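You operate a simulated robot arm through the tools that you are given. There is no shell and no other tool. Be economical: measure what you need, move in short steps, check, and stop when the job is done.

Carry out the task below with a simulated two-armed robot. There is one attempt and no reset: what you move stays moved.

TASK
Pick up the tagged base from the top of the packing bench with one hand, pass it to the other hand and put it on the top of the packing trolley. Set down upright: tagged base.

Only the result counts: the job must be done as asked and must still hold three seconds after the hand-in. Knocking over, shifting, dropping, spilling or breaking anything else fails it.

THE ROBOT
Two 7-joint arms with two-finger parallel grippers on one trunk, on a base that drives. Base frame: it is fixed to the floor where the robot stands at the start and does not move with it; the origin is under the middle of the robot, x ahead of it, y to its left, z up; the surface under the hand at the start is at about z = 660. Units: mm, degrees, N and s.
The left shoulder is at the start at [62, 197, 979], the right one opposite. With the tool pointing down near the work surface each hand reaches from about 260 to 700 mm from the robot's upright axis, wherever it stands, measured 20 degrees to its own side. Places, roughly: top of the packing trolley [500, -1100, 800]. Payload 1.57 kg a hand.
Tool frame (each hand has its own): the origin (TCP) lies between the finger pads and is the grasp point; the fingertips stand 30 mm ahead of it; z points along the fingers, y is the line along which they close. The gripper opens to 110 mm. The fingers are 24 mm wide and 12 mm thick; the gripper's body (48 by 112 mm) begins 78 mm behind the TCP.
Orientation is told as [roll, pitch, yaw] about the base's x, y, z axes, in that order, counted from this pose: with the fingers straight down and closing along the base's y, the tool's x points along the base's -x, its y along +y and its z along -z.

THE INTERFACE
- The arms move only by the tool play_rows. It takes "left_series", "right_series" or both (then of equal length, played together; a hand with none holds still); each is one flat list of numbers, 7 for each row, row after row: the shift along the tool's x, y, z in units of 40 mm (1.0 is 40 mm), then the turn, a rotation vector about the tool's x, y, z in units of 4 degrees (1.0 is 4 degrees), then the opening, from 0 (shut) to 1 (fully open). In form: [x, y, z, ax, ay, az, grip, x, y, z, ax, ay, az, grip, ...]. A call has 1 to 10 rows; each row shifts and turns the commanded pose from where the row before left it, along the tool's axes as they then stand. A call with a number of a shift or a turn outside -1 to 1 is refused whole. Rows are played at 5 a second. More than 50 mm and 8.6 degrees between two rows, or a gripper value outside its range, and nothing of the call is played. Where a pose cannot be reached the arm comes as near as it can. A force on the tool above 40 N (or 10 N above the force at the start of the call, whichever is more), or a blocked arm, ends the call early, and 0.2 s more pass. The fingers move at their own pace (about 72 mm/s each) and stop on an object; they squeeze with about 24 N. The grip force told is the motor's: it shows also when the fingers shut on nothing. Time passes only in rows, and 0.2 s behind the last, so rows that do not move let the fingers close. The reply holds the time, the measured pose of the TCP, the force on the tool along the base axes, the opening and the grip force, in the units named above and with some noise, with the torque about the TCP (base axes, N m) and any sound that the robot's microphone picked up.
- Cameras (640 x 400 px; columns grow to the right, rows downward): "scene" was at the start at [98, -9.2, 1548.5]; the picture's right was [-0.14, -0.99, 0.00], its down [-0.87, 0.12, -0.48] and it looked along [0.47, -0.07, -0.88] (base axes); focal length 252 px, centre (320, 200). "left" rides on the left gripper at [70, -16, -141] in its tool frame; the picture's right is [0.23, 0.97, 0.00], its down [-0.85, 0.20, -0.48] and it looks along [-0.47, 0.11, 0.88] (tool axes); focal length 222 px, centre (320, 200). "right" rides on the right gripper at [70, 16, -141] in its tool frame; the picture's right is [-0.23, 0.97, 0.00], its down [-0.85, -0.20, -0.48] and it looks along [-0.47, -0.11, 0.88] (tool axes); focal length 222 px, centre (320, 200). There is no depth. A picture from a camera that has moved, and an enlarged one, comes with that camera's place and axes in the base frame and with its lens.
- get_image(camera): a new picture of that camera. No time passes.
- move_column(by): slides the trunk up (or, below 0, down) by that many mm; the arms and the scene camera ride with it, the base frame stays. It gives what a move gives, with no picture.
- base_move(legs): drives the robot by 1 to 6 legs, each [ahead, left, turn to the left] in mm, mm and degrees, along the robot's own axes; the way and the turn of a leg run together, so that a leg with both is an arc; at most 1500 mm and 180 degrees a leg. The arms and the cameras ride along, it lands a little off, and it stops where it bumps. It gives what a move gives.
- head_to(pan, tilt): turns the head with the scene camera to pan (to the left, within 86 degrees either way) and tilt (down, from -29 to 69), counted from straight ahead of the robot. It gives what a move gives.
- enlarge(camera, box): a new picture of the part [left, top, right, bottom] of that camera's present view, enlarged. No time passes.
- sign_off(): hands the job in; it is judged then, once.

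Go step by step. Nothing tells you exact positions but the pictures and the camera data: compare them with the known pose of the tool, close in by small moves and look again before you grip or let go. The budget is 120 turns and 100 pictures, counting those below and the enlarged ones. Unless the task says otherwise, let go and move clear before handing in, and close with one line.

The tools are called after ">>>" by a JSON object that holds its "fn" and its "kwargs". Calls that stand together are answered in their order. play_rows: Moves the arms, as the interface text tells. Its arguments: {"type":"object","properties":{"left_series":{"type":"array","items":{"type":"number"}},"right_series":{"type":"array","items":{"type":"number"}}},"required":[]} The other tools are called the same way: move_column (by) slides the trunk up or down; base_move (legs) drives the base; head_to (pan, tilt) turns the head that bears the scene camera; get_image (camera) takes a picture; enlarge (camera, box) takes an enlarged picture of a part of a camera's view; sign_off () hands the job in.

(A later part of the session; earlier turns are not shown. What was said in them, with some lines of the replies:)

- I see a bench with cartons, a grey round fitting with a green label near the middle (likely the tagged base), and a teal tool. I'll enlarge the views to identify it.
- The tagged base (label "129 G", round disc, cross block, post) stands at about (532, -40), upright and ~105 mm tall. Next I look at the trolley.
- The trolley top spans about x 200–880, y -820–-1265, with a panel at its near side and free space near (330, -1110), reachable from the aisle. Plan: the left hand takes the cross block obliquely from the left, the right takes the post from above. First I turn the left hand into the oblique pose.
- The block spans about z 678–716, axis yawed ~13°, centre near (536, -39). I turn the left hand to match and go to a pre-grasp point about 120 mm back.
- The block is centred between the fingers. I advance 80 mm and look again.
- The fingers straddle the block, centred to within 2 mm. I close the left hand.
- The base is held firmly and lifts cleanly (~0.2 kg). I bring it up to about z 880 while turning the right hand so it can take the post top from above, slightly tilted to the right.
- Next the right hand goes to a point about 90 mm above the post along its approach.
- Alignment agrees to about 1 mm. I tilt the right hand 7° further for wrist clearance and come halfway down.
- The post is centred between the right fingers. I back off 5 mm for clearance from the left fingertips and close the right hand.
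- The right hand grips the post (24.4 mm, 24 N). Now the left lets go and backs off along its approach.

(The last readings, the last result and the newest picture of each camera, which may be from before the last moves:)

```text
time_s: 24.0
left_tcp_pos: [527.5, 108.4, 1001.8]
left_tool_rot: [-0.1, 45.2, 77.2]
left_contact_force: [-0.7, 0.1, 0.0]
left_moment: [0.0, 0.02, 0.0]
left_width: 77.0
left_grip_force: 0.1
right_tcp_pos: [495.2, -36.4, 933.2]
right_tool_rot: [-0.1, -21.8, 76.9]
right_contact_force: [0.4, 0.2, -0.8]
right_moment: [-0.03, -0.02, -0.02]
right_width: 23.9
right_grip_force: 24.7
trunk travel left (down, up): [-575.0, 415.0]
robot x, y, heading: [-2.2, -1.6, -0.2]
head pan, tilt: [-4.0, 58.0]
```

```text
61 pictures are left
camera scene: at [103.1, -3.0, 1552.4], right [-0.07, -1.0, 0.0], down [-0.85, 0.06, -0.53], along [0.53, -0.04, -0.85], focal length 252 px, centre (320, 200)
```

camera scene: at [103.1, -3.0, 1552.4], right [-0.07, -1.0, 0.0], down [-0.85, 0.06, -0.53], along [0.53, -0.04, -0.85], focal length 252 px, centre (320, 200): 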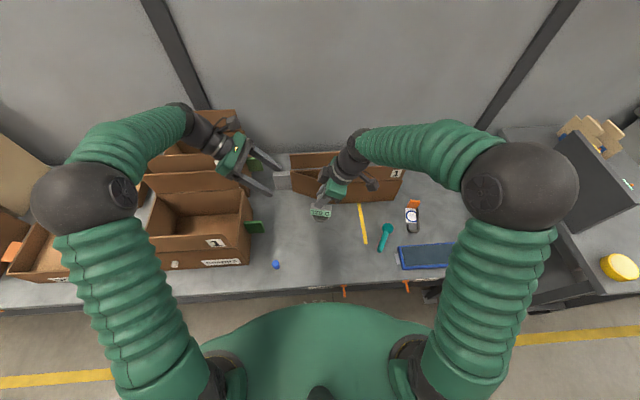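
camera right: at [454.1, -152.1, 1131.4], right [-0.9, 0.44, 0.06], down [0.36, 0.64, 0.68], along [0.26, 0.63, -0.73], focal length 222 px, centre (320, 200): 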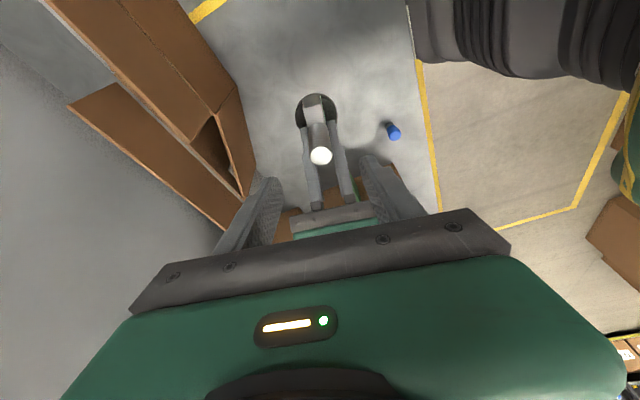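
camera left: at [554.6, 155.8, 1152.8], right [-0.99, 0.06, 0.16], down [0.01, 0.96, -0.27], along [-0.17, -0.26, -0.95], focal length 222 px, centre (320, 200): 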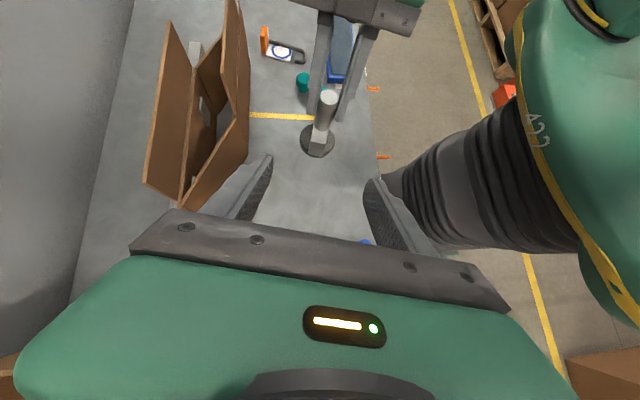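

The right hand alone holds the base upright. I raise the trunk 200 mm, back away from the bench and drive to the right along the aisle in front of the trolley.

>>> {"fn": "move_column", "kwargs": {"by": 200}}

>>> {"fn": "base_move", "kwargs": {"legs": [[-350, 0, 0], [0, -500, 0]]}}

>>> {"fn": "head_to", "kwargs": {"pan": -40, "tilt": 45}}

>>> {"fn": "get_image", "kwargs": {"camera": "scene"}}

>>> {"fn": "get_image", "kwargs": {"camera": "right"}}

```text
time_s: 26.1
left_tcp_pos: [528.3, 108.1, 1202.0]
left_tool_rot: [0.0, 45.2, 77.2]
left_contact_force: [-0.3, 0.6, 0.5]
left_moment: [0.04, -0.01, -0.02]
left_width: 77.1
left_grip_force: 0.1
right_tcp_pos: [494.9, -37.0, 1134.6]
right_tool_rot: [-0.1, -21.9, 76.9]
right_contact_force: [0.4, 0.4, -1.5]
right_moment: [0.0, -0.02, 0.02]
right_width: 23.9
right_grip_force: 23.9
trunk travel left (down, up): [-775.0, 215.0]
robot x, y, heading: [-1.3, 0.7, 0.3]
head pan, tilt: [-4.0, 58.0]
```

```text
time_s: 30.9
left_tcp_pos: [180.3, -385.4, 1201.3]
left_tool_rot: [-0.2, 45.5, 77.0]
left_contact_force: [-0.3, 0.2, -0.9]
left_moment: [-0.05, 0.01, -0.01]
left_width: 77.4
left_grip_force: 0.0
right_tcp_pos: [145.8, -530.8, 1134.4]
right_tool_rot: [0.0, -21.5, 76.8]
right_contact_force: [-0.3, 0.5, -1.3]
right_moment: [0.0, 0.0, -0.01]
right_width: 24.3
right_grip_force: 24.2
trunk travel left (down, up): [-775.0, 215.0]
robot x, y, heading: [-351.1, -501.4, 0.1]
head pan, tilt: [-4.0, 58.0]
```

```text
time_s: 32.0
left_tcp_pos: [177.0, -392.7, 1202.9]
left_tool_rot: [-0.2, 45.0, 76.9]
left_contact_force: [-0.4, -0.2, -0.3]
left_moment: [0.0, -0.02, -0.01]
left_width: 77.0
left_grip_force: 0.0
right_tcp_pos: [144.5, -537.9, 1134.5]
right_tool_rot: [0.0, -21.8, 76.8]
right_contact_force: [-0.2, 0.2, -0.8]
right_moment: [0.0, 0.0, 0.0]
right_width: 24.3
right_grip_force: 23.6
trunk travel left (down, up): [-775.0, 215.0]
robot x, y, heading: [-351.6, -502.0, -0.4]
head pan, tilt: [-40.0, 45.0]
```

```text
60 pictures are left
camera scene: at [-252.3, -548.5, 1769.6], right [-0.64, -0.76, 0.0], down [-0.54, 0.45, -0.71], along [0.54, -0.46, -0.71], focal length 252 px, centre (320, 200)
```

scene: 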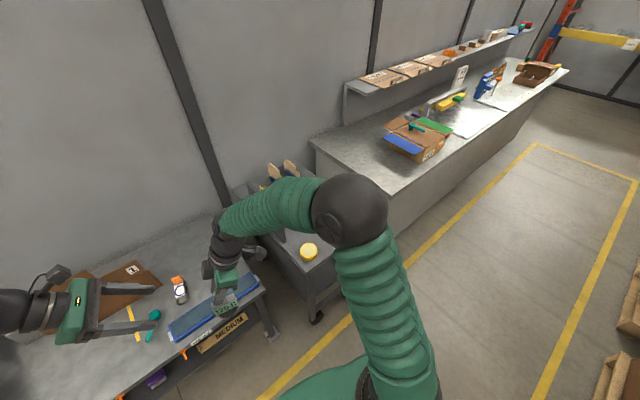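

```text
59 pictures are left
camera right: at [101.4, -648.2, 1239.6], right [-0.9, 0.43, 0.08], down [0.33, 0.55, 0.76], along [0.28, 0.71, -0.64], focal length 222 px, centre (320, 200)
```

right: 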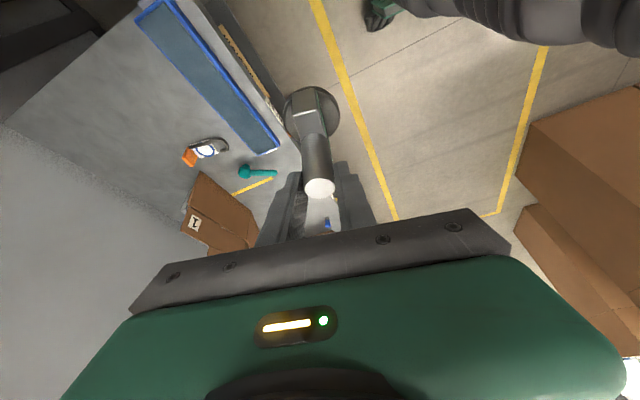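

>>> {"fn": "base_move", "kwargs": {"legs": [[0, -570, 0]]}}

>>> {"fn": "head_to", "kwargs": {"pan": -4, "tilt": 55}}

>>> {"fn": "get_image", "kwargs": {"camera": "scene"}}

>>> {"fn": "get_image", "kwargs": {"camera": "left"}}

```text
time_s: 35.2
left_tcp_pos: [175.7, -951.4, 1202.9]
left_tool_rot: [-0.2, 45.3, 76.9]
left_contact_force: [0.2, 0.1, 0.4]
left_moment: [-0.02, -0.02, -0.01]
left_width: 76.8
left_grip_force: 0.1
right_tcp_pos: [143.0, -1097.3, 1134.3]
right_tool_rot: [-0.2, -21.8, 76.9]
right_contact_force: [-0.5, 0.8, -1.5]
right_moment: [-0.04, 0.04, 0.01]
right_width: 24.1
right_grip_force: 23.8
trunk travel left (down, up): [-775.0, 215.0]
robot x, y, heading: [-351.3, -1066.0, -0.1]
head pan, tilt: [-40.0, 45.0]
```

```text
time_s: 36.2
left_tcp_pos: [173.7, -956.6, 1204.0]
left_tool_rot: [-0.2, 45.0, 76.9]
left_contact_force: [0.3, 0.1, -0.3]
left_moment: [0.0, 0.03, -0.02]
left_width: 77.2
left_grip_force: 0.1
right_tcp_pos: [141.7, -1102.7, 1135.8]
right_tool_rot: [-0.2, -22.1, 76.9]
right_contact_force: [0.3, -0.4, -0.5]
right_moment: [-0.01, -0.02, -0.01]
right_width: 23.8
right_grip_force: 23.8
trunk travel left (down, up): [-775.0, 215.0]
robot x, y, heading: [-350.0, -1063.5, -0.2]
head pan, tilt: [-4.0, 55.0]
```

```text
58 pictures are left
camera scene: at [-244.1, -1066.9, 1756.1], right [-0.07, -1.0, 0.0], down [-0.82, 0.06, -0.57], along [0.57, -0.04, -0.82], focal length 252 px, centre (320, 200)
```

scene: 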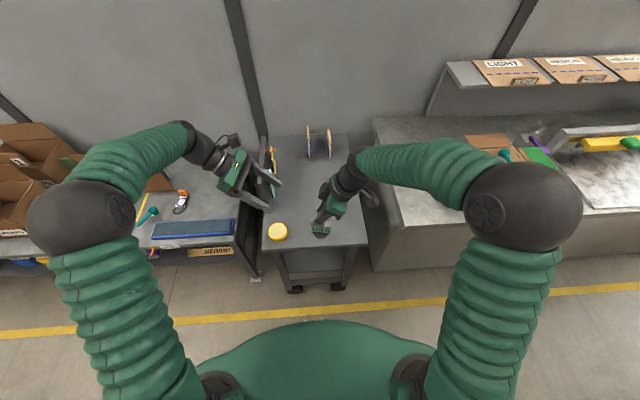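

```text
57 pictures are left
camera left: at [200.2, -909.4, 1354.4], right [-0.99, 0.06, 0.16], down [0.02, 0.96, -0.27], along [-0.17, -0.26, -0.95], focal length 222 px, centre (320, 200)
```

left: 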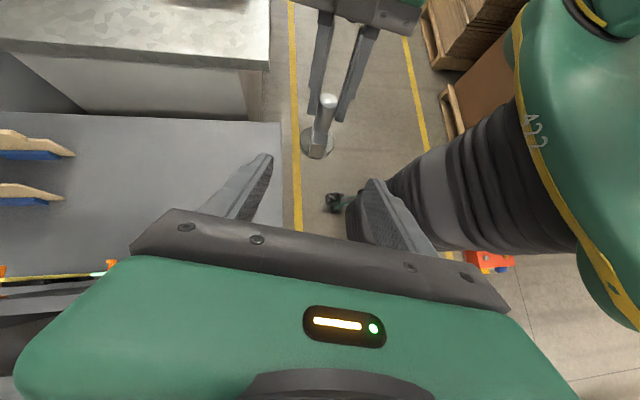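

The trolley edge is at x ≈ 190, y -850 to -1290, and the spot around (345, -1100) is empty. I drive ahead 200 mm.

>>> {"fn": "base_move", "kwargs": {"legs": [[200, 0, 0]]}}

>>> {"fn": "get_image", "kwargs": {"camera": "scene"}}

>>> {"fn": "get_image", "kwargs": {"camera": "left"}}

>>> {"fn": "get_image", "kwargs": {"camera": "right"}}

```text
time_s: 37.8
left_tcp_pos: [370.7, -955.3, 1206.9]
left_tool_rot: [-0.7, 44.9, 76.6]
left_contact_force: [-0.5, -0.4, -0.1]
left_moment: [-0.01, 0.0, 0.01]
left_width: 77.1
left_grip_force: 0.0
right_tcp_pos: [338.1, -1101.0, 1136.0]
right_tool_rot: [-0.3, -22.0, 77.0]
right_contact_force: [-0.6, 0.3, -2.4]
right_moment: [-0.01, 0.02, 0.0]
right_width: 23.8
right_grip_force: 24.4
trunk travel left (down, up): [-775.0, 215.0]
robot x, y, heading: [-152.1, -1065.9, -0.1]
head pan, tilt: [-4.0, 55.0]
```

```text
56 pictures are left
camera scene: at [-50.0, -1067.1, 1756.5], right [-0.07, -1.0, 0.0], down [-0.82, 0.06, -0.57], along [0.57, -0.04, -0.82], focal length 252 px, centre (320, 200)
```

scene: 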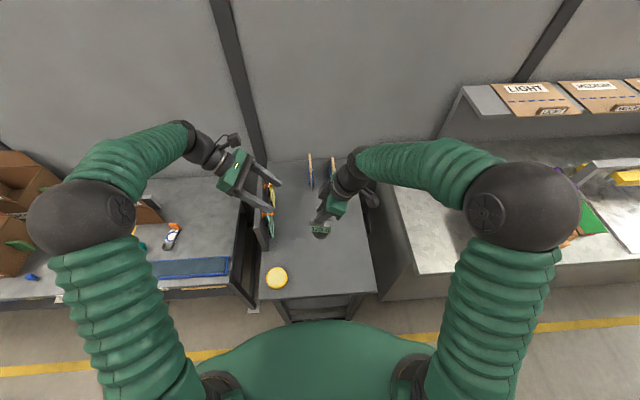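

```text
55 pictures are left
camera left: at [396.2, -909.0, 1356.7], right [-0.99, 0.06, 0.15], down [0.02, 0.96, -0.27], along [-0.16, -0.26, -0.95], focal length 222 px, centre (320, 200)
```

left: 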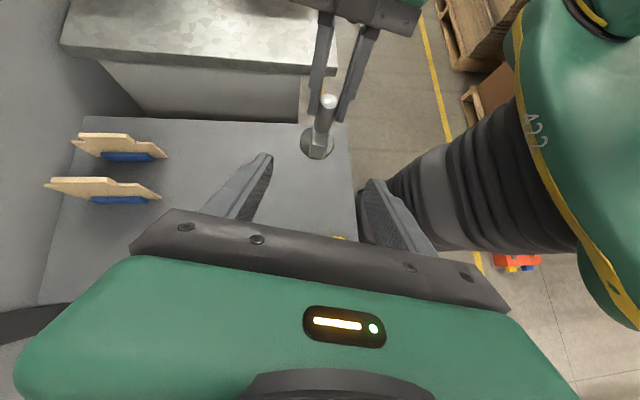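

```text
54 pictures are left
camera right: at [294.8, -1212.0, 1241.9], right [-0.9, 0.43, 0.08], down [0.33, 0.55, 0.76], along [0.28, 0.71, -0.64], focal length 222 px, centre (320, 200)
```

right: 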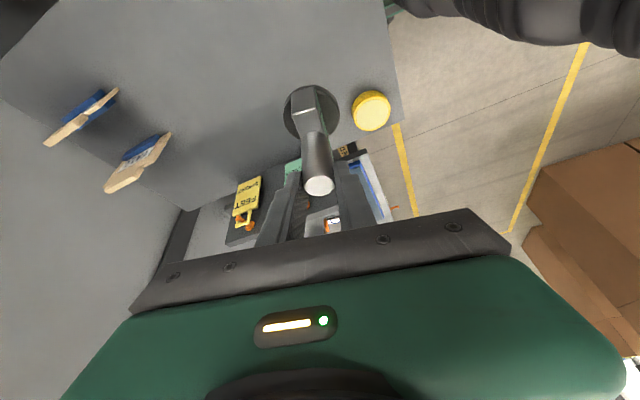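

The area under the base is free and the pose is unchanged. I lower the right hand 160 mm straight down.

>>> {"fn": "play_rows", "kwargs": {"right_series": [0.375, 0, 0.927, 0, 0, 0, 0, 0.375, 0, 0.927, 0, 0, 0, 0, 0.375, 0, 0.927, 0, 0, 0, 0, 0.375, 0, 0.927, 0, 0, 0, 0]}}

>>> {"fn": "get_image", "kwargs": {"camera": "right"}}

>>> {"fn": "get_image", "kwargs": {"camera": "left"}}

>>> {"fn": "enlarge", "kwargs": {"camera": "scene", "box": [240, 180, 400, 280]}}

```text
time_s: 38.8
left_tcp_pos: [374.6, -956.6, 1203.7]
left_tool_rot: [-0.3, 45.1, 77.0]
left_contact_force: [0.5, 0.5, 0.4]
left_moment: [-0.01, 0.01, 0.0]
left_width: 77.0
left_grip_force: 0.0
right_tcp_pos: [342.9, -1101.1, 975.2]
right_tool_rot: [-0.3, -22.0, 77.0]
right_contact_force: [0.1, 0.2, -0.4]
right_moment: [0.01, 0.04, 0.03]
right_width: 23.8
right_grip_force: 24.4
trunk travel left (down, up): [-775.0, 215.0]
robot x, y, heading: [-150.6, -1065.0, -0.3]
head pan, tilt: [-4.0, 55.0]
```

```text
53 pictures are left
camera right: at [300.6, -1212.4, 1079.1], right [-0.9, 0.43, 0.08], down [0.33, 0.55, 0.76], along [0.28, 0.72, -0.64], focal length 222 px, centre (320, 200)
```

right: 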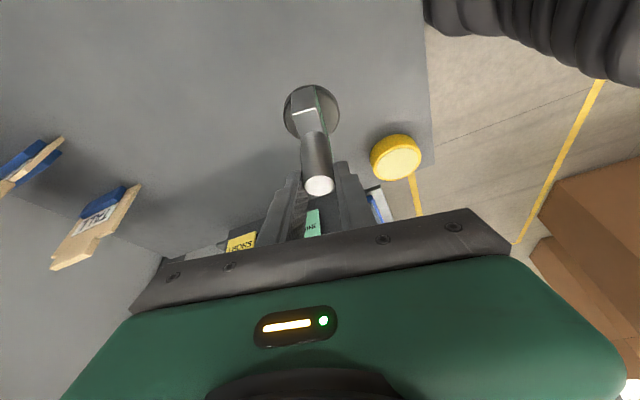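

```text
52 pictures are left
camera left: at [401.7, -910.2, 1354.4], right [-0.99, 0.06, 0.16], down [0.02, 0.96, -0.27], along [-0.17, -0.26, -0.95], focal length 222 px, centre (320, 200)
```

left: 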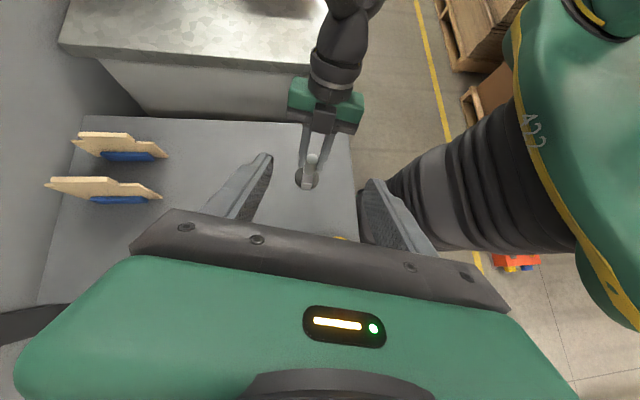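

```text
4.00 times, centred on (320, 230) of scene
camera zoom: at [-39.5, -1068.6, 1755.8], right [-0.07, -1.0, 0.0], down [-0.82, 0.06, -0.57], along [0.57, -0.04, -0.82], focal length 1010 px, centre (320, 80)
```

zoom: 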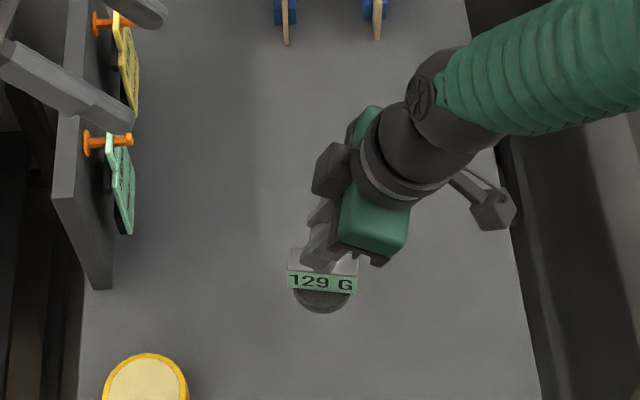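

Clear all round. I lower another 52 mm, then feel for the surface in small steps.

>>> {"fn": "play_rows", "kwargs": {"right_series": [0.25, 0, 0.618, 0, 0, 0, 0, 0.15, 0, 0.37, 0, 0, 0, 0, 0.0875, 0, 0.216, 0, 0, 0, 0]}}

>>> {"fn": "enlarge", "kwargs": {"camera": "scene", "box": [280, 210, 360, 260]}}

>>> {"fn": "enlarge", "kwargs": {"camera": "left", "box": [260, 120, 356, 180]}}

```text
time_s: 39.6
left_tcp_pos: [373.3, -956.6, 1205.4]
left_tool_rot: [-0.4, 45.1, 76.8]
left_contact_force: [0.4, 0.5, 0.0]
left_moment: [-0.02, 0.02, -0.01]
left_width: 76.9
left_grip_force: 0.0
right_tcp_pos: [342.0, -1101.9, 924.2]
right_tool_rot: [-0.3, -22.0, 77.0]
right_contact_force: [-0.1, 0.0, -0.6]
right_moment: [-0.02, -0.01, 0.04]
right_width: 23.8
right_grip_force: 24.1
trunk travel left (down, up): [-775.0, 215.0]
robot x, y, heading: [-147.8, -1060.8, 0.2]
head pan, tilt: [-4.0, 55.0]
```

```text
8.00 times, centred on (320, 235) of scene
camera zoom: at [-42.9, -1068.3, 1756.1], right [-0.07, -1.0, 0.0], down [-0.82, 0.06, -0.57], along [0.57, -0.04, -0.82], focal length 2020 px, centre (320, -80)
```

zoom: 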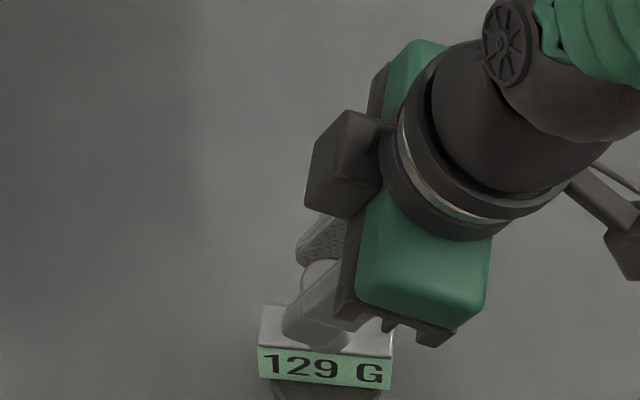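

```text
6.67 times, centred on (308, 150) of left
camera zoom: at [399.0, -909.9, 1355.7], right [-0.99, 0.06, 0.15], down [0.02, 0.96, -0.27], along [-0.17, -0.26, -0.95], focal length 1481 px, centre (400, 533)
```

zoom: 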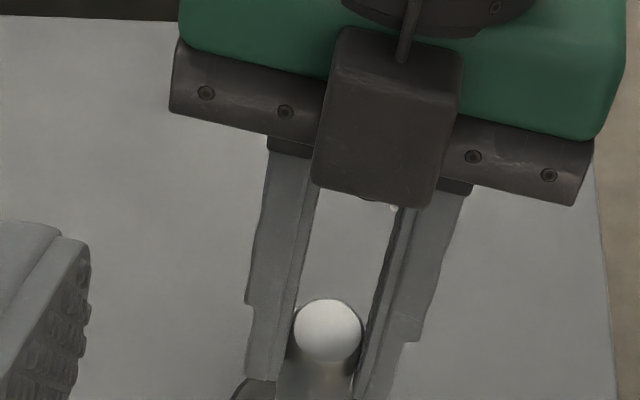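

Expected contact is about 15 mm lower. I go down in 3 mm steps and watch the force.

>>> {"fn": "play_rows", "kwargs": {"right_series": [0.028, 0, 0.07, 0, 0, 0, 0, 0.028, 0, 0.07, 0, 0, 0, 0, 0.028, 0, 0.07, 0, 0, 0, 0, 0, 0, 0, 0, 0, 0, 0]}}

>>> {"fn": "play_rows", "kwargs": {"right_series": [0.014, 0, 0.035, 0, 0, 0, 0, 0.014, 0, 0.035, 0, 0, 0, 0, 0, 0, 0, 0, 0, 0, 0]}}

```text
time_s: 40.6
left_tcp_pos: [374.2, -956.7, 1205.5]
left_tool_rot: [-0.5, 45.1, 76.9]
left_contact_force: [-0.3, -0.1, -0.3]
left_moment: [-0.01, -0.01, -0.02]
left_width: 76.9
left_grip_force: 0.1
right_tcp_pos: [342.4, -1101.2, 914.5]
right_tool_rot: [-0.4, -21.9, 77.0]
right_contact_force: [-0.4, 0.0, -1.7]
right_moment: [-0.02, 0.01, 0.0]
right_width: 24.0
right_grip_force: 23.8
trunk travel left (down, up): [-775.0, 215.0]
robot x, y, heading: [-148.8, -1064.5, -0.3]
head pan, tilt: [-4.0, 55.0]
```

```text
time_s: 41.4
left_tcp_pos: [374.0, -957.8, 1205.2]
left_tool_rot: [-0.3, 45.0, 76.9]
left_contact_force: [0.5, 0.3, -0.6]
left_moment: [-0.02, 0.02, 0.0]
left_width: 77.3
left_grip_force: 0.0
right_tcp_pos: [341.2, -1103.3, 910.3]
right_tool_rot: [-0.3, -22.0, 77.0]
right_contact_force: [-0.3, 0.0, -1.2]
right_moment: [0.0, 0.0, 0.03]
right_width: 23.8
right_grip_force: 24.1
trunk travel left (down, up): [-775.0, 215.0]
robot x, y, heading: [-150.0, -1061.6, -0.1]
head pan, tilt: [-4.0, 55.0]
```

>>> {"fn": "play_rows", "kwargs": {"right_series": [0.014, 0, 0.035, 0, 0, 0, 0, 0, 0, 0, 0, 0, 0, 0]}}

>>> {"fn": "play_rows", "kwargs": {"right_series": [0.014, 0, 0.035, 0, 0, 0, 0, 0, 0, 0, 0, 0, 0, 0]}}

>>> {"fn": "enlarge", "kwargs": {"camera": "right", "box": [250, 70, 378, 150]}}

```text
time_s: 42.0
left_tcp_pos: [373.7, -957.2, 1205.5]
left_tool_rot: [-0.4, 45.0, 76.9]
left_contact_force: [0.6, 0.0, -0.4]
left_moment: [0.01, 0.0, 0.01]
left_width: 76.9
left_grip_force: 0.0
right_tcp_pos: [341.1, -1102.4, 910.6]
right_tool_rot: [-0.3, -22.0, 77.0]
right_contact_force: [0.0, -0.2, -1.1]
right_moment: [0.0, 0.02, 0.01]
right_width: 24.0
right_grip_force: 24.2
trunk travel left (down, up): [-775.0, 215.0]
robot x, y, heading: [-151.1, -1064.0, 0.2]
head pan, tilt: [-4.0, 55.0]
```

```text
time_s: 42.6
left_tcp_pos: [372.9, -956.8, 1205.2]
left_tool_rot: [-0.5, 45.0, 76.9]
left_contact_force: [-0.1, 0.3, 0.8]
left_moment: [0.01, 0.0, -0.01]
left_width: 76.8
left_grip_force: 0.0
right_tcp_pos: [341.2, -1102.8, 909.0]
right_tool_rot: [-0.3, -21.9, 77.0]
right_contact_force: [-0.6, 0.2, -2.1]
right_moment: [0.02, -0.01, 0.01]
right_width: 24.1
right_grip_force: 24.0
trunk travel left (down, up): [-775.0, 215.0]
robot x, y, heading: [-154.4, -1067.3, -0.3]
head pan, tilt: [-4.0, 55.0]
```

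```text
5.00 times, centred on (314, 110) of right
camera zoom: at [298.8, -1213.4, 1013.4], right [-0.9, 0.43, 0.08], down [0.33, 0.55, 0.76], along [0.28, 0.72, -0.64], focal length 1111 px, centre (350, 650)
```

zoom: 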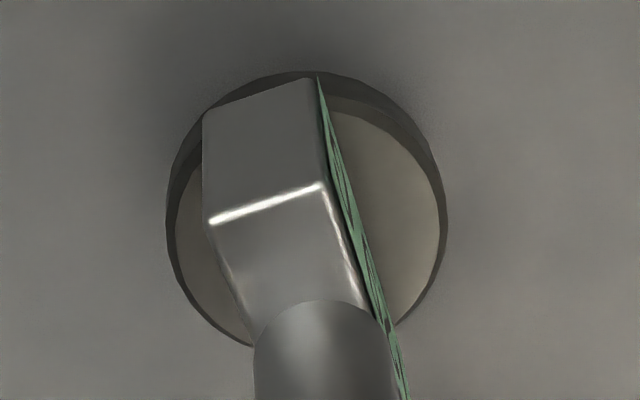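

>>> {"fn": "play_rows", "kwargs": {"right_series": [0.014, 0, 0.035, 0, 0, 0, 0, 0, 0, 0, 0, 0, 0, 0]}}

>>> {"fn": "play_rows", "kwargs": {"right_series": [0.014, 0, 0.035, 0, 0, 0, 0, 0, 0, 0, 0, 0, 0, 0]}}

>>> {"fn": "play_rows", "kwargs": {"right_series": [0.014, 0, 0.035, 0, 0, 0, 0, 0, 0, 0, 0, 0, 0, 0]}}

```text
time_s: 43.2
left_tcp_pos: [373.1, -955.7, 1205.1]
left_tool_rot: [-0.4, 45.1, 76.9]
left_contact_force: [0.1, 0.0, -0.9]
left_moment: [-0.03, 0.02, -0.01]
left_width: 77.1
left_grip_force: 0.0
right_tcp_pos: [342.0, -1103.4, 906.7]
right_tool_rot: [-0.2, -22.0, 76.9]
right_contact_force: [0.5, 0.1, -0.9]
right_moment: [-0.01, 0.02, 0.01]
right_width: 23.8
right_grip_force: 24.3
trunk travel left (down, up): [-775.0, 215.0]
robot x, y, heading: [-147.2, -1063.6, -0.0]
head pan, tilt: [-4.0, 55.0]
```

```text
time_s: 43.8
left_tcp_pos: [372.9, -956.5, 1204.3]
left_tool_rot: [-0.4, 45.0, 76.8]
left_contact_force: [0.8, 0.1, 0.7]
left_moment: [0.0, -0.01, -0.04]
left_width: 77.1
left_grip_force: 0.0
right_tcp_pos: [341.4, -1102.4, 905.6]
right_tool_rot: [-0.3, -22.0, 77.0]
right_contact_force: [0.4, -0.3, -1.2]
right_moment: [0.01, -0.01, -0.01]
right_width: 24.0
right_grip_force: 23.9
trunk travel left (down, up): [-775.0, 215.0]
robot x, y, heading: [-148.5, -1065.1, -0.2]
head pan, tilt: [-4.0, 55.0]
```

```text
time_s: 44.4
left_tcp_pos: [373.5, -957.1, 1205.1]
left_tool_rot: [-0.4, 45.0, 77.0]
left_contact_force: [0.6, 0.3, -0.5]
left_moment: [0.0, -0.03, 0.03]
left_width: 77.0
left_grip_force: 0.0
right_tcp_pos: [340.8, -1102.8, 904.9]
right_tool_rot: [-0.3, -22.0, 77.0]
right_contact_force: [-0.4, -0.3, -1.8]
right_moment: [-0.03, 0.02, 0.03]
right_width: 23.8
right_grip_force: 23.4
trunk travel left (down, up): [-775.0, 215.0]
robot x, y, heading: [-152.3, -1061.7, -0.2]
head pan, tilt: [-4.0, 55.0]
```

>>> {"fn": "play_rows", "kwargs": {"right_series": [0.014, 0, 0.035, 0, 0, 0, 0, 0, 0, 0, 0, 0, 0, 0]}}

>>> {"fn": "play_rows", "kwargs": {"right_series": [0.014, 0, 0.035, 0, 0, 0, 0, 0, 0, 0, 0, 0, 0, 0]}}

>>> {"fn": "play_rows", "kwargs": {"right_series": [0.014, 0, 0.035, 0, 0, 0, 0, 0, 0, 0, 0, 0, 0, 0]}}

>>> {"fn": "enlarge", "kwargs": {"camera": "scene", "box": [280, 215, 360, 265]}}

```text
time_s: 45.0
left_tcp_pos: [374.0, -956.6, 1205.6]
left_tool_rot: [-0.4, 45.0, 76.9]
left_contact_force: [0.2, 0.0, 0.1]
left_moment: [0.0, -0.01, 0.02]
left_width: 76.9
left_grip_force: 0.0
right_tcp_pos: [342.1, -1103.5, 902.1]
right_tool_rot: [-0.4, -22.0, 76.9]
right_contact_force: [-0.9, 0.0, -1.0]
right_moment: [0.01, -0.04, 0.01]
right_width: 23.8
right_grip_force: 23.9
trunk travel left (down, up): [-775.0, 215.0]
robot x, y, heading: [-148.2, -1066.1, -0.0]
head pan, tilt: [-4.0, 55.0]
```

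```text
time_s: 45.6
left_tcp_pos: [373.1, -955.9, 1205.8]
left_tool_rot: [-0.4, 45.0, 76.8]
left_contact_force: [-0.5, 0.1, -0.3]
left_moment: [0.0, -0.01, 0.0]
left_width: 77.0
left_grip_force: 0.1
right_tcp_pos: [342.8, -1101.7, 901.3]
right_tool_rot: [-0.4, -22.0, 77.0]
right_contact_force: [0.1, -0.1, -1.3]
right_moment: [-0.02, 0.01, 0.0]
right_width: 23.8
right_grip_force: 24.3
trunk travel left (down, up): [-775.0, 215.0]
robot x, y, heading: [-150.0, -1061.9, -0.3]
head pan, tilt: [-4.0, 55.0]
```

```text
time_s: 46.2
left_tcp_pos: [373.9, -957.2, 1205.6]
left_tool_rot: [-0.4, 45.0, 76.9]
left_contact_force: [0.8, 1.0, 0.5]
left_moment: [-0.02, -0.01, 0.0]
left_width: 77.0
left_grip_force: 0.1
right_tcp_pos: [341.6, -1102.1, 900.7]
right_tool_rot: [-0.2, -22.0, 77.1]
right_contact_force: [-0.4, -1.3, -0.9]
right_moment: [0.02, 0.01, -0.01]
right_width: 23.9
right_grip_force: 24.3
trunk travel left (down, up): [-775.0, 215.0]
robot x, y, heading: [-152.7, -1063.8, -0.3]
head pan, tilt: [-4.0, 55.0]
```

```text
8.00 times, centred on (320, 240) of scene
camera zoom: at [-42.5, -1068.1, 1756.0], right [-0.07, -1.0, 0.0], down [-0.82, 0.06, -0.57], along [0.57, -0.04, -0.82], focal length 2020 px, centre (320, -120)
```

zoom: 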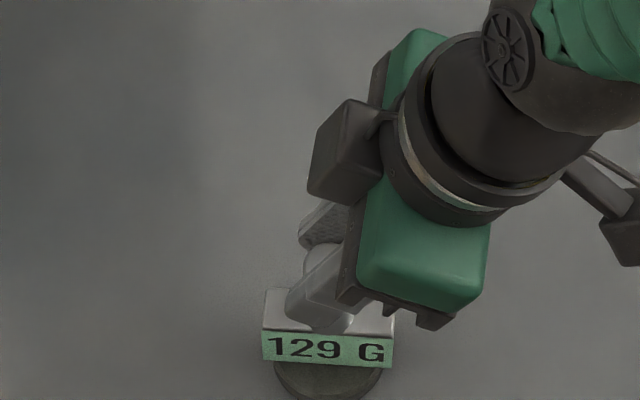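

>>> {"fn": "play_rows", "kwargs": {"right_series": [0.019, 0, 0.046, 0, 0, 0, 0, 0, 0, 0, 0, 0, 0, 0]}}

>>> {"fn": "play_rows", "kwargs": {"right_series": [0.019, 0, 0.046, 0, 0, 0, 0, 0, 0, 0, 0, 0, 0, 0]}}

>>> {"fn": "play_rows", "kwargs": {"right_series": [0.019, 0, 0.046, 0, 0, 0, 0, 0, 0, 0, 0, 0, 0, 0]}}

>>> {"fn": "get_image", "kwargs": {"camera": "right"}}

```text
time_s: 46.8
left_tcp_pos: [373.5, -957.4, 1204.8]
left_tool_rot: [-0.5, 45.0, 76.9]
left_contact_force: [0.3, 0.1, 0.7]
left_moment: [0.01, 0.01, 0.01]
left_width: 77.1
left_grip_force: 0.1
right_tcp_pos: [342.5, -1103.5, 898.7]
right_tool_rot: [-0.3, -22.0, 77.0]
right_contact_force: [-0.3, 0.2, 0.0]
right_moment: [0.01, 0.0, -0.04]
right_width: 23.6
right_grip_force: 24.0
trunk travel left (down, up): [-775.0, 215.0]
robot x, y, heading: [-148.2, -1061.6, -0.2]
head pan, tilt: [-4.0, 55.0]
```

```text
time_s: 47.4
left_tcp_pos: [372.3, -956.5, 1205.6]
left_tool_rot: [-0.6, 45.0, 76.8]
left_contact_force: [-0.2, 0.6, 0.2]
left_moment: [0.01, 0.01, 0.0]
left_width: 76.9
left_grip_force: 0.1
right_tcp_pos: [342.4, -1103.0, 898.0]
right_tool_rot: [-0.5, -22.1, 77.0]
right_contact_force: [1.5, -1.2, 19.1]
right_moment: [-0.1, 0.28, 0.0]
right_width: 23.7
right_grip_force: 24.2
trunk travel left (down, up): [-775.0, 215.0]
robot x, y, heading: [-147.8, -1065.2, -0.1]
head pan, tilt: [-4.0, 55.0]
```

```text
time_s: 48.0
left_tcp_pos: [372.8, -956.9, 1206.6]
left_tool_rot: [-0.5, 45.0, 76.9]
left_contact_force: [-0.3, -0.1, 0.3]
left_moment: [-0.01, 0.01, -0.03]
left_width: 76.8
left_grip_force: 0.1
right_tcp_pos: [341.4, -1102.8, 896.0]
right_tool_rot: [-0.3, -22.1, 77.0]
right_contact_force: [3.7, 1.0, 18.7]
right_moment: [0.21, 0.12, -0.08]
right_width: 23.7
right_grip_force: 23.6
trunk travel left (down, up): [-775.0, 215.0]
robot x, y, heading: [-146.9, -1066.5, -0.2]
head pan, tilt: [-4.0, 55.0]
```

```text
46 pictures are left
camera right: at [298.3, -1213.3, 999.3], right [-0.9, 0.43, 0.08], down [0.33, 0.55, 0.77], along [0.28, 0.72, -0.64], focal length 222 px, centre (320, 200)
```

right: 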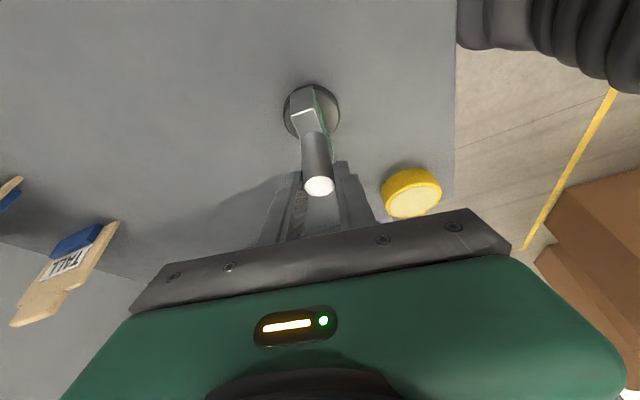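

Firm contact with the trolley top (19 N upward). I open the right hand.

>>> {"fn": "play_rows", "kwargs": {"right_series": [0, 0, 0, 0, 0, 0, 0.3, 0, 0, 0, 0, 0, 0, 0.45, 0, 0, 0, 0, 0, 0, 0.5, 0, 0, 0, 0, 0, 0, 0.5]}}

>>> {"fn": "enlarge", "kwargs": {"camera": "right", "box": [200, 60, 440, 210]}}

```text
time_s: 49.0
left_tcp_pos: [373.7, -956.5, 1206.1]
left_tool_rot: [-0.4, 45.0, 76.9]
left_contact_force: [0.5, 0.2, -0.5]
left_moment: [0.01, -0.04, -0.01]
left_width: 76.9
left_grip_force: 0.0
right_tcp_pos: [341.3, -1102.7, 894.3]
right_tool_rot: [-0.2, -21.9, 77.0]
right_contact_force: [0.5, -1.5, -0.4]
right_moment: [0.0, 0.02, -0.02]
right_width: 55.1
right_grip_force: 0.1
trunk travel left (down, up): [-775.0, 215.0]
robot x, y, heading: [-145.4, -1064.2, 0.1]
head pan, tilt: [-4.0, 55.0]
```

```text
2.67 times, centred on (320, 135) of right
camera zoom: at [298.9, -1213.6, 998.4], right [-0.9, 0.43, 0.08], down [0.33, 0.55, 0.76], along [0.28, 0.72, -0.64], focal length 592 px, centre (320, 373)
```

zoom: 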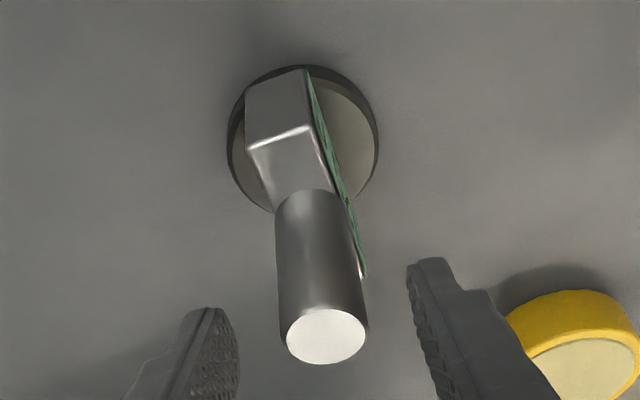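

The base stands free between the open fingers. I retreat along the tool axis, then look.

>>> {"fn": "play_rows", "kwargs": {"right_series": [0, 0, -0.5, 0, 0, 0, 0.5, 0, 0, -0.8, 0, 0, 0, 0.5, 0, 0, -0.9, 0, 0, 0, 0.5, 0, 0, -0.9, 0, 0, 0, 0.5, 0, 0, -0.9, 0, 0, 0, 0.5]}}

>>> {"fn": "get_image", "kwargs": {"camera": "right"}}

>>> {"fn": "get_image", "kwargs": {"camera": "scene"}}

>>> {"fn": "enlarge", "kwargs": {"camera": "left", "box": [240, 110, 368, 190]}}

```text
time_s: 50.2
left_tcp_pos: [373.1, -957.8, 1206.5]
left_tool_rot: [-0.5, 44.9, 76.8]
left_contact_force: [0.3, 0.4, 0.7]
left_moment: [-0.03, -0.01, -0.01]
left_width: 77.0
left_grip_force: 0.1
right_tcp_pos: [324.9, -1161.5, 1042.6]
right_tool_rot: [-0.3, -22.0, 77.0]
right_contact_force: [0.0, 0.1, 1.0]
right_moment: [0.0, 0.01, -0.03]
right_width: 55.1
right_grip_force: 0.1
trunk travel left (down, up): [-775.0, 215.0]
robot x, y, heading: [-152.1, -1067.6, -0.3]
head pan, tilt: [-4.0, 55.0]
```

```text
44 pictures are left
camera right: at [283.1, -1272.2, 1147.3], right [-0.9, 0.43, 0.08], down [0.33, 0.55, 0.77], along [0.28, 0.72, -0.64], focal length 222 px, centre (320, 200)
```

right: 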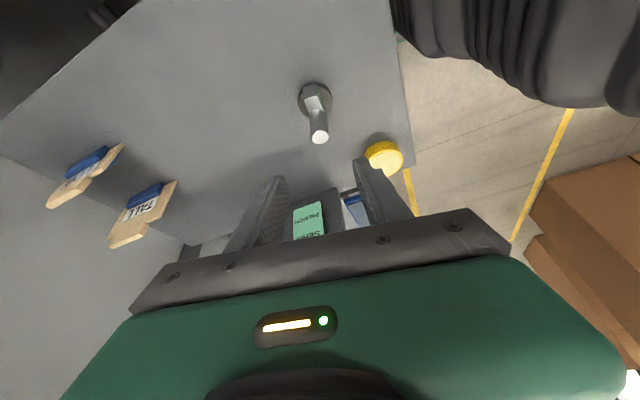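

```text
43 pictures are left
camera scene: at [-45.0, -1069.3, 1756.1], right [-0.07, -1.0, 0.0], down [-0.82, 0.06, -0.57], along [0.57, -0.04, -0.82], focal length 252 px, centre (320, 200)
```

scene: 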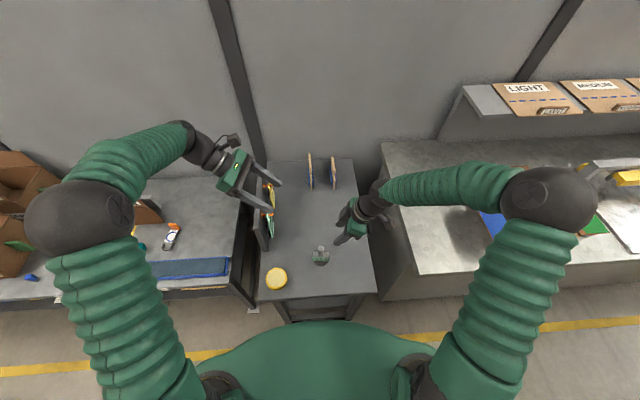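

```text
5.00 times, centred on (304, 150) of left
camera zoom: at [398.1, -910.5, 1356.2], right [-0.99, 0.06, 0.15], down [0.02, 0.96, -0.27], along [-0.16, -0.26, -0.95], focal length 1111 px, centre (400, 450)
```

zoom: 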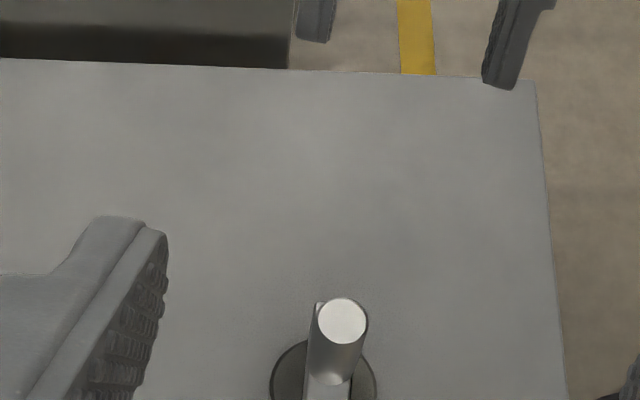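

The base stands upright on the trolley top, and both hands are empty and clear. Nothing else has moved, so I hand the job in.

>>> {"fn": "sign_off", "kwargs": {}}

```text
The job is handed in.
```

The tagged base was picked up with the left hand, passed to the right hand, and set down upright on the packing trolley at about (342, -1103); I saw nothing else disturbed.
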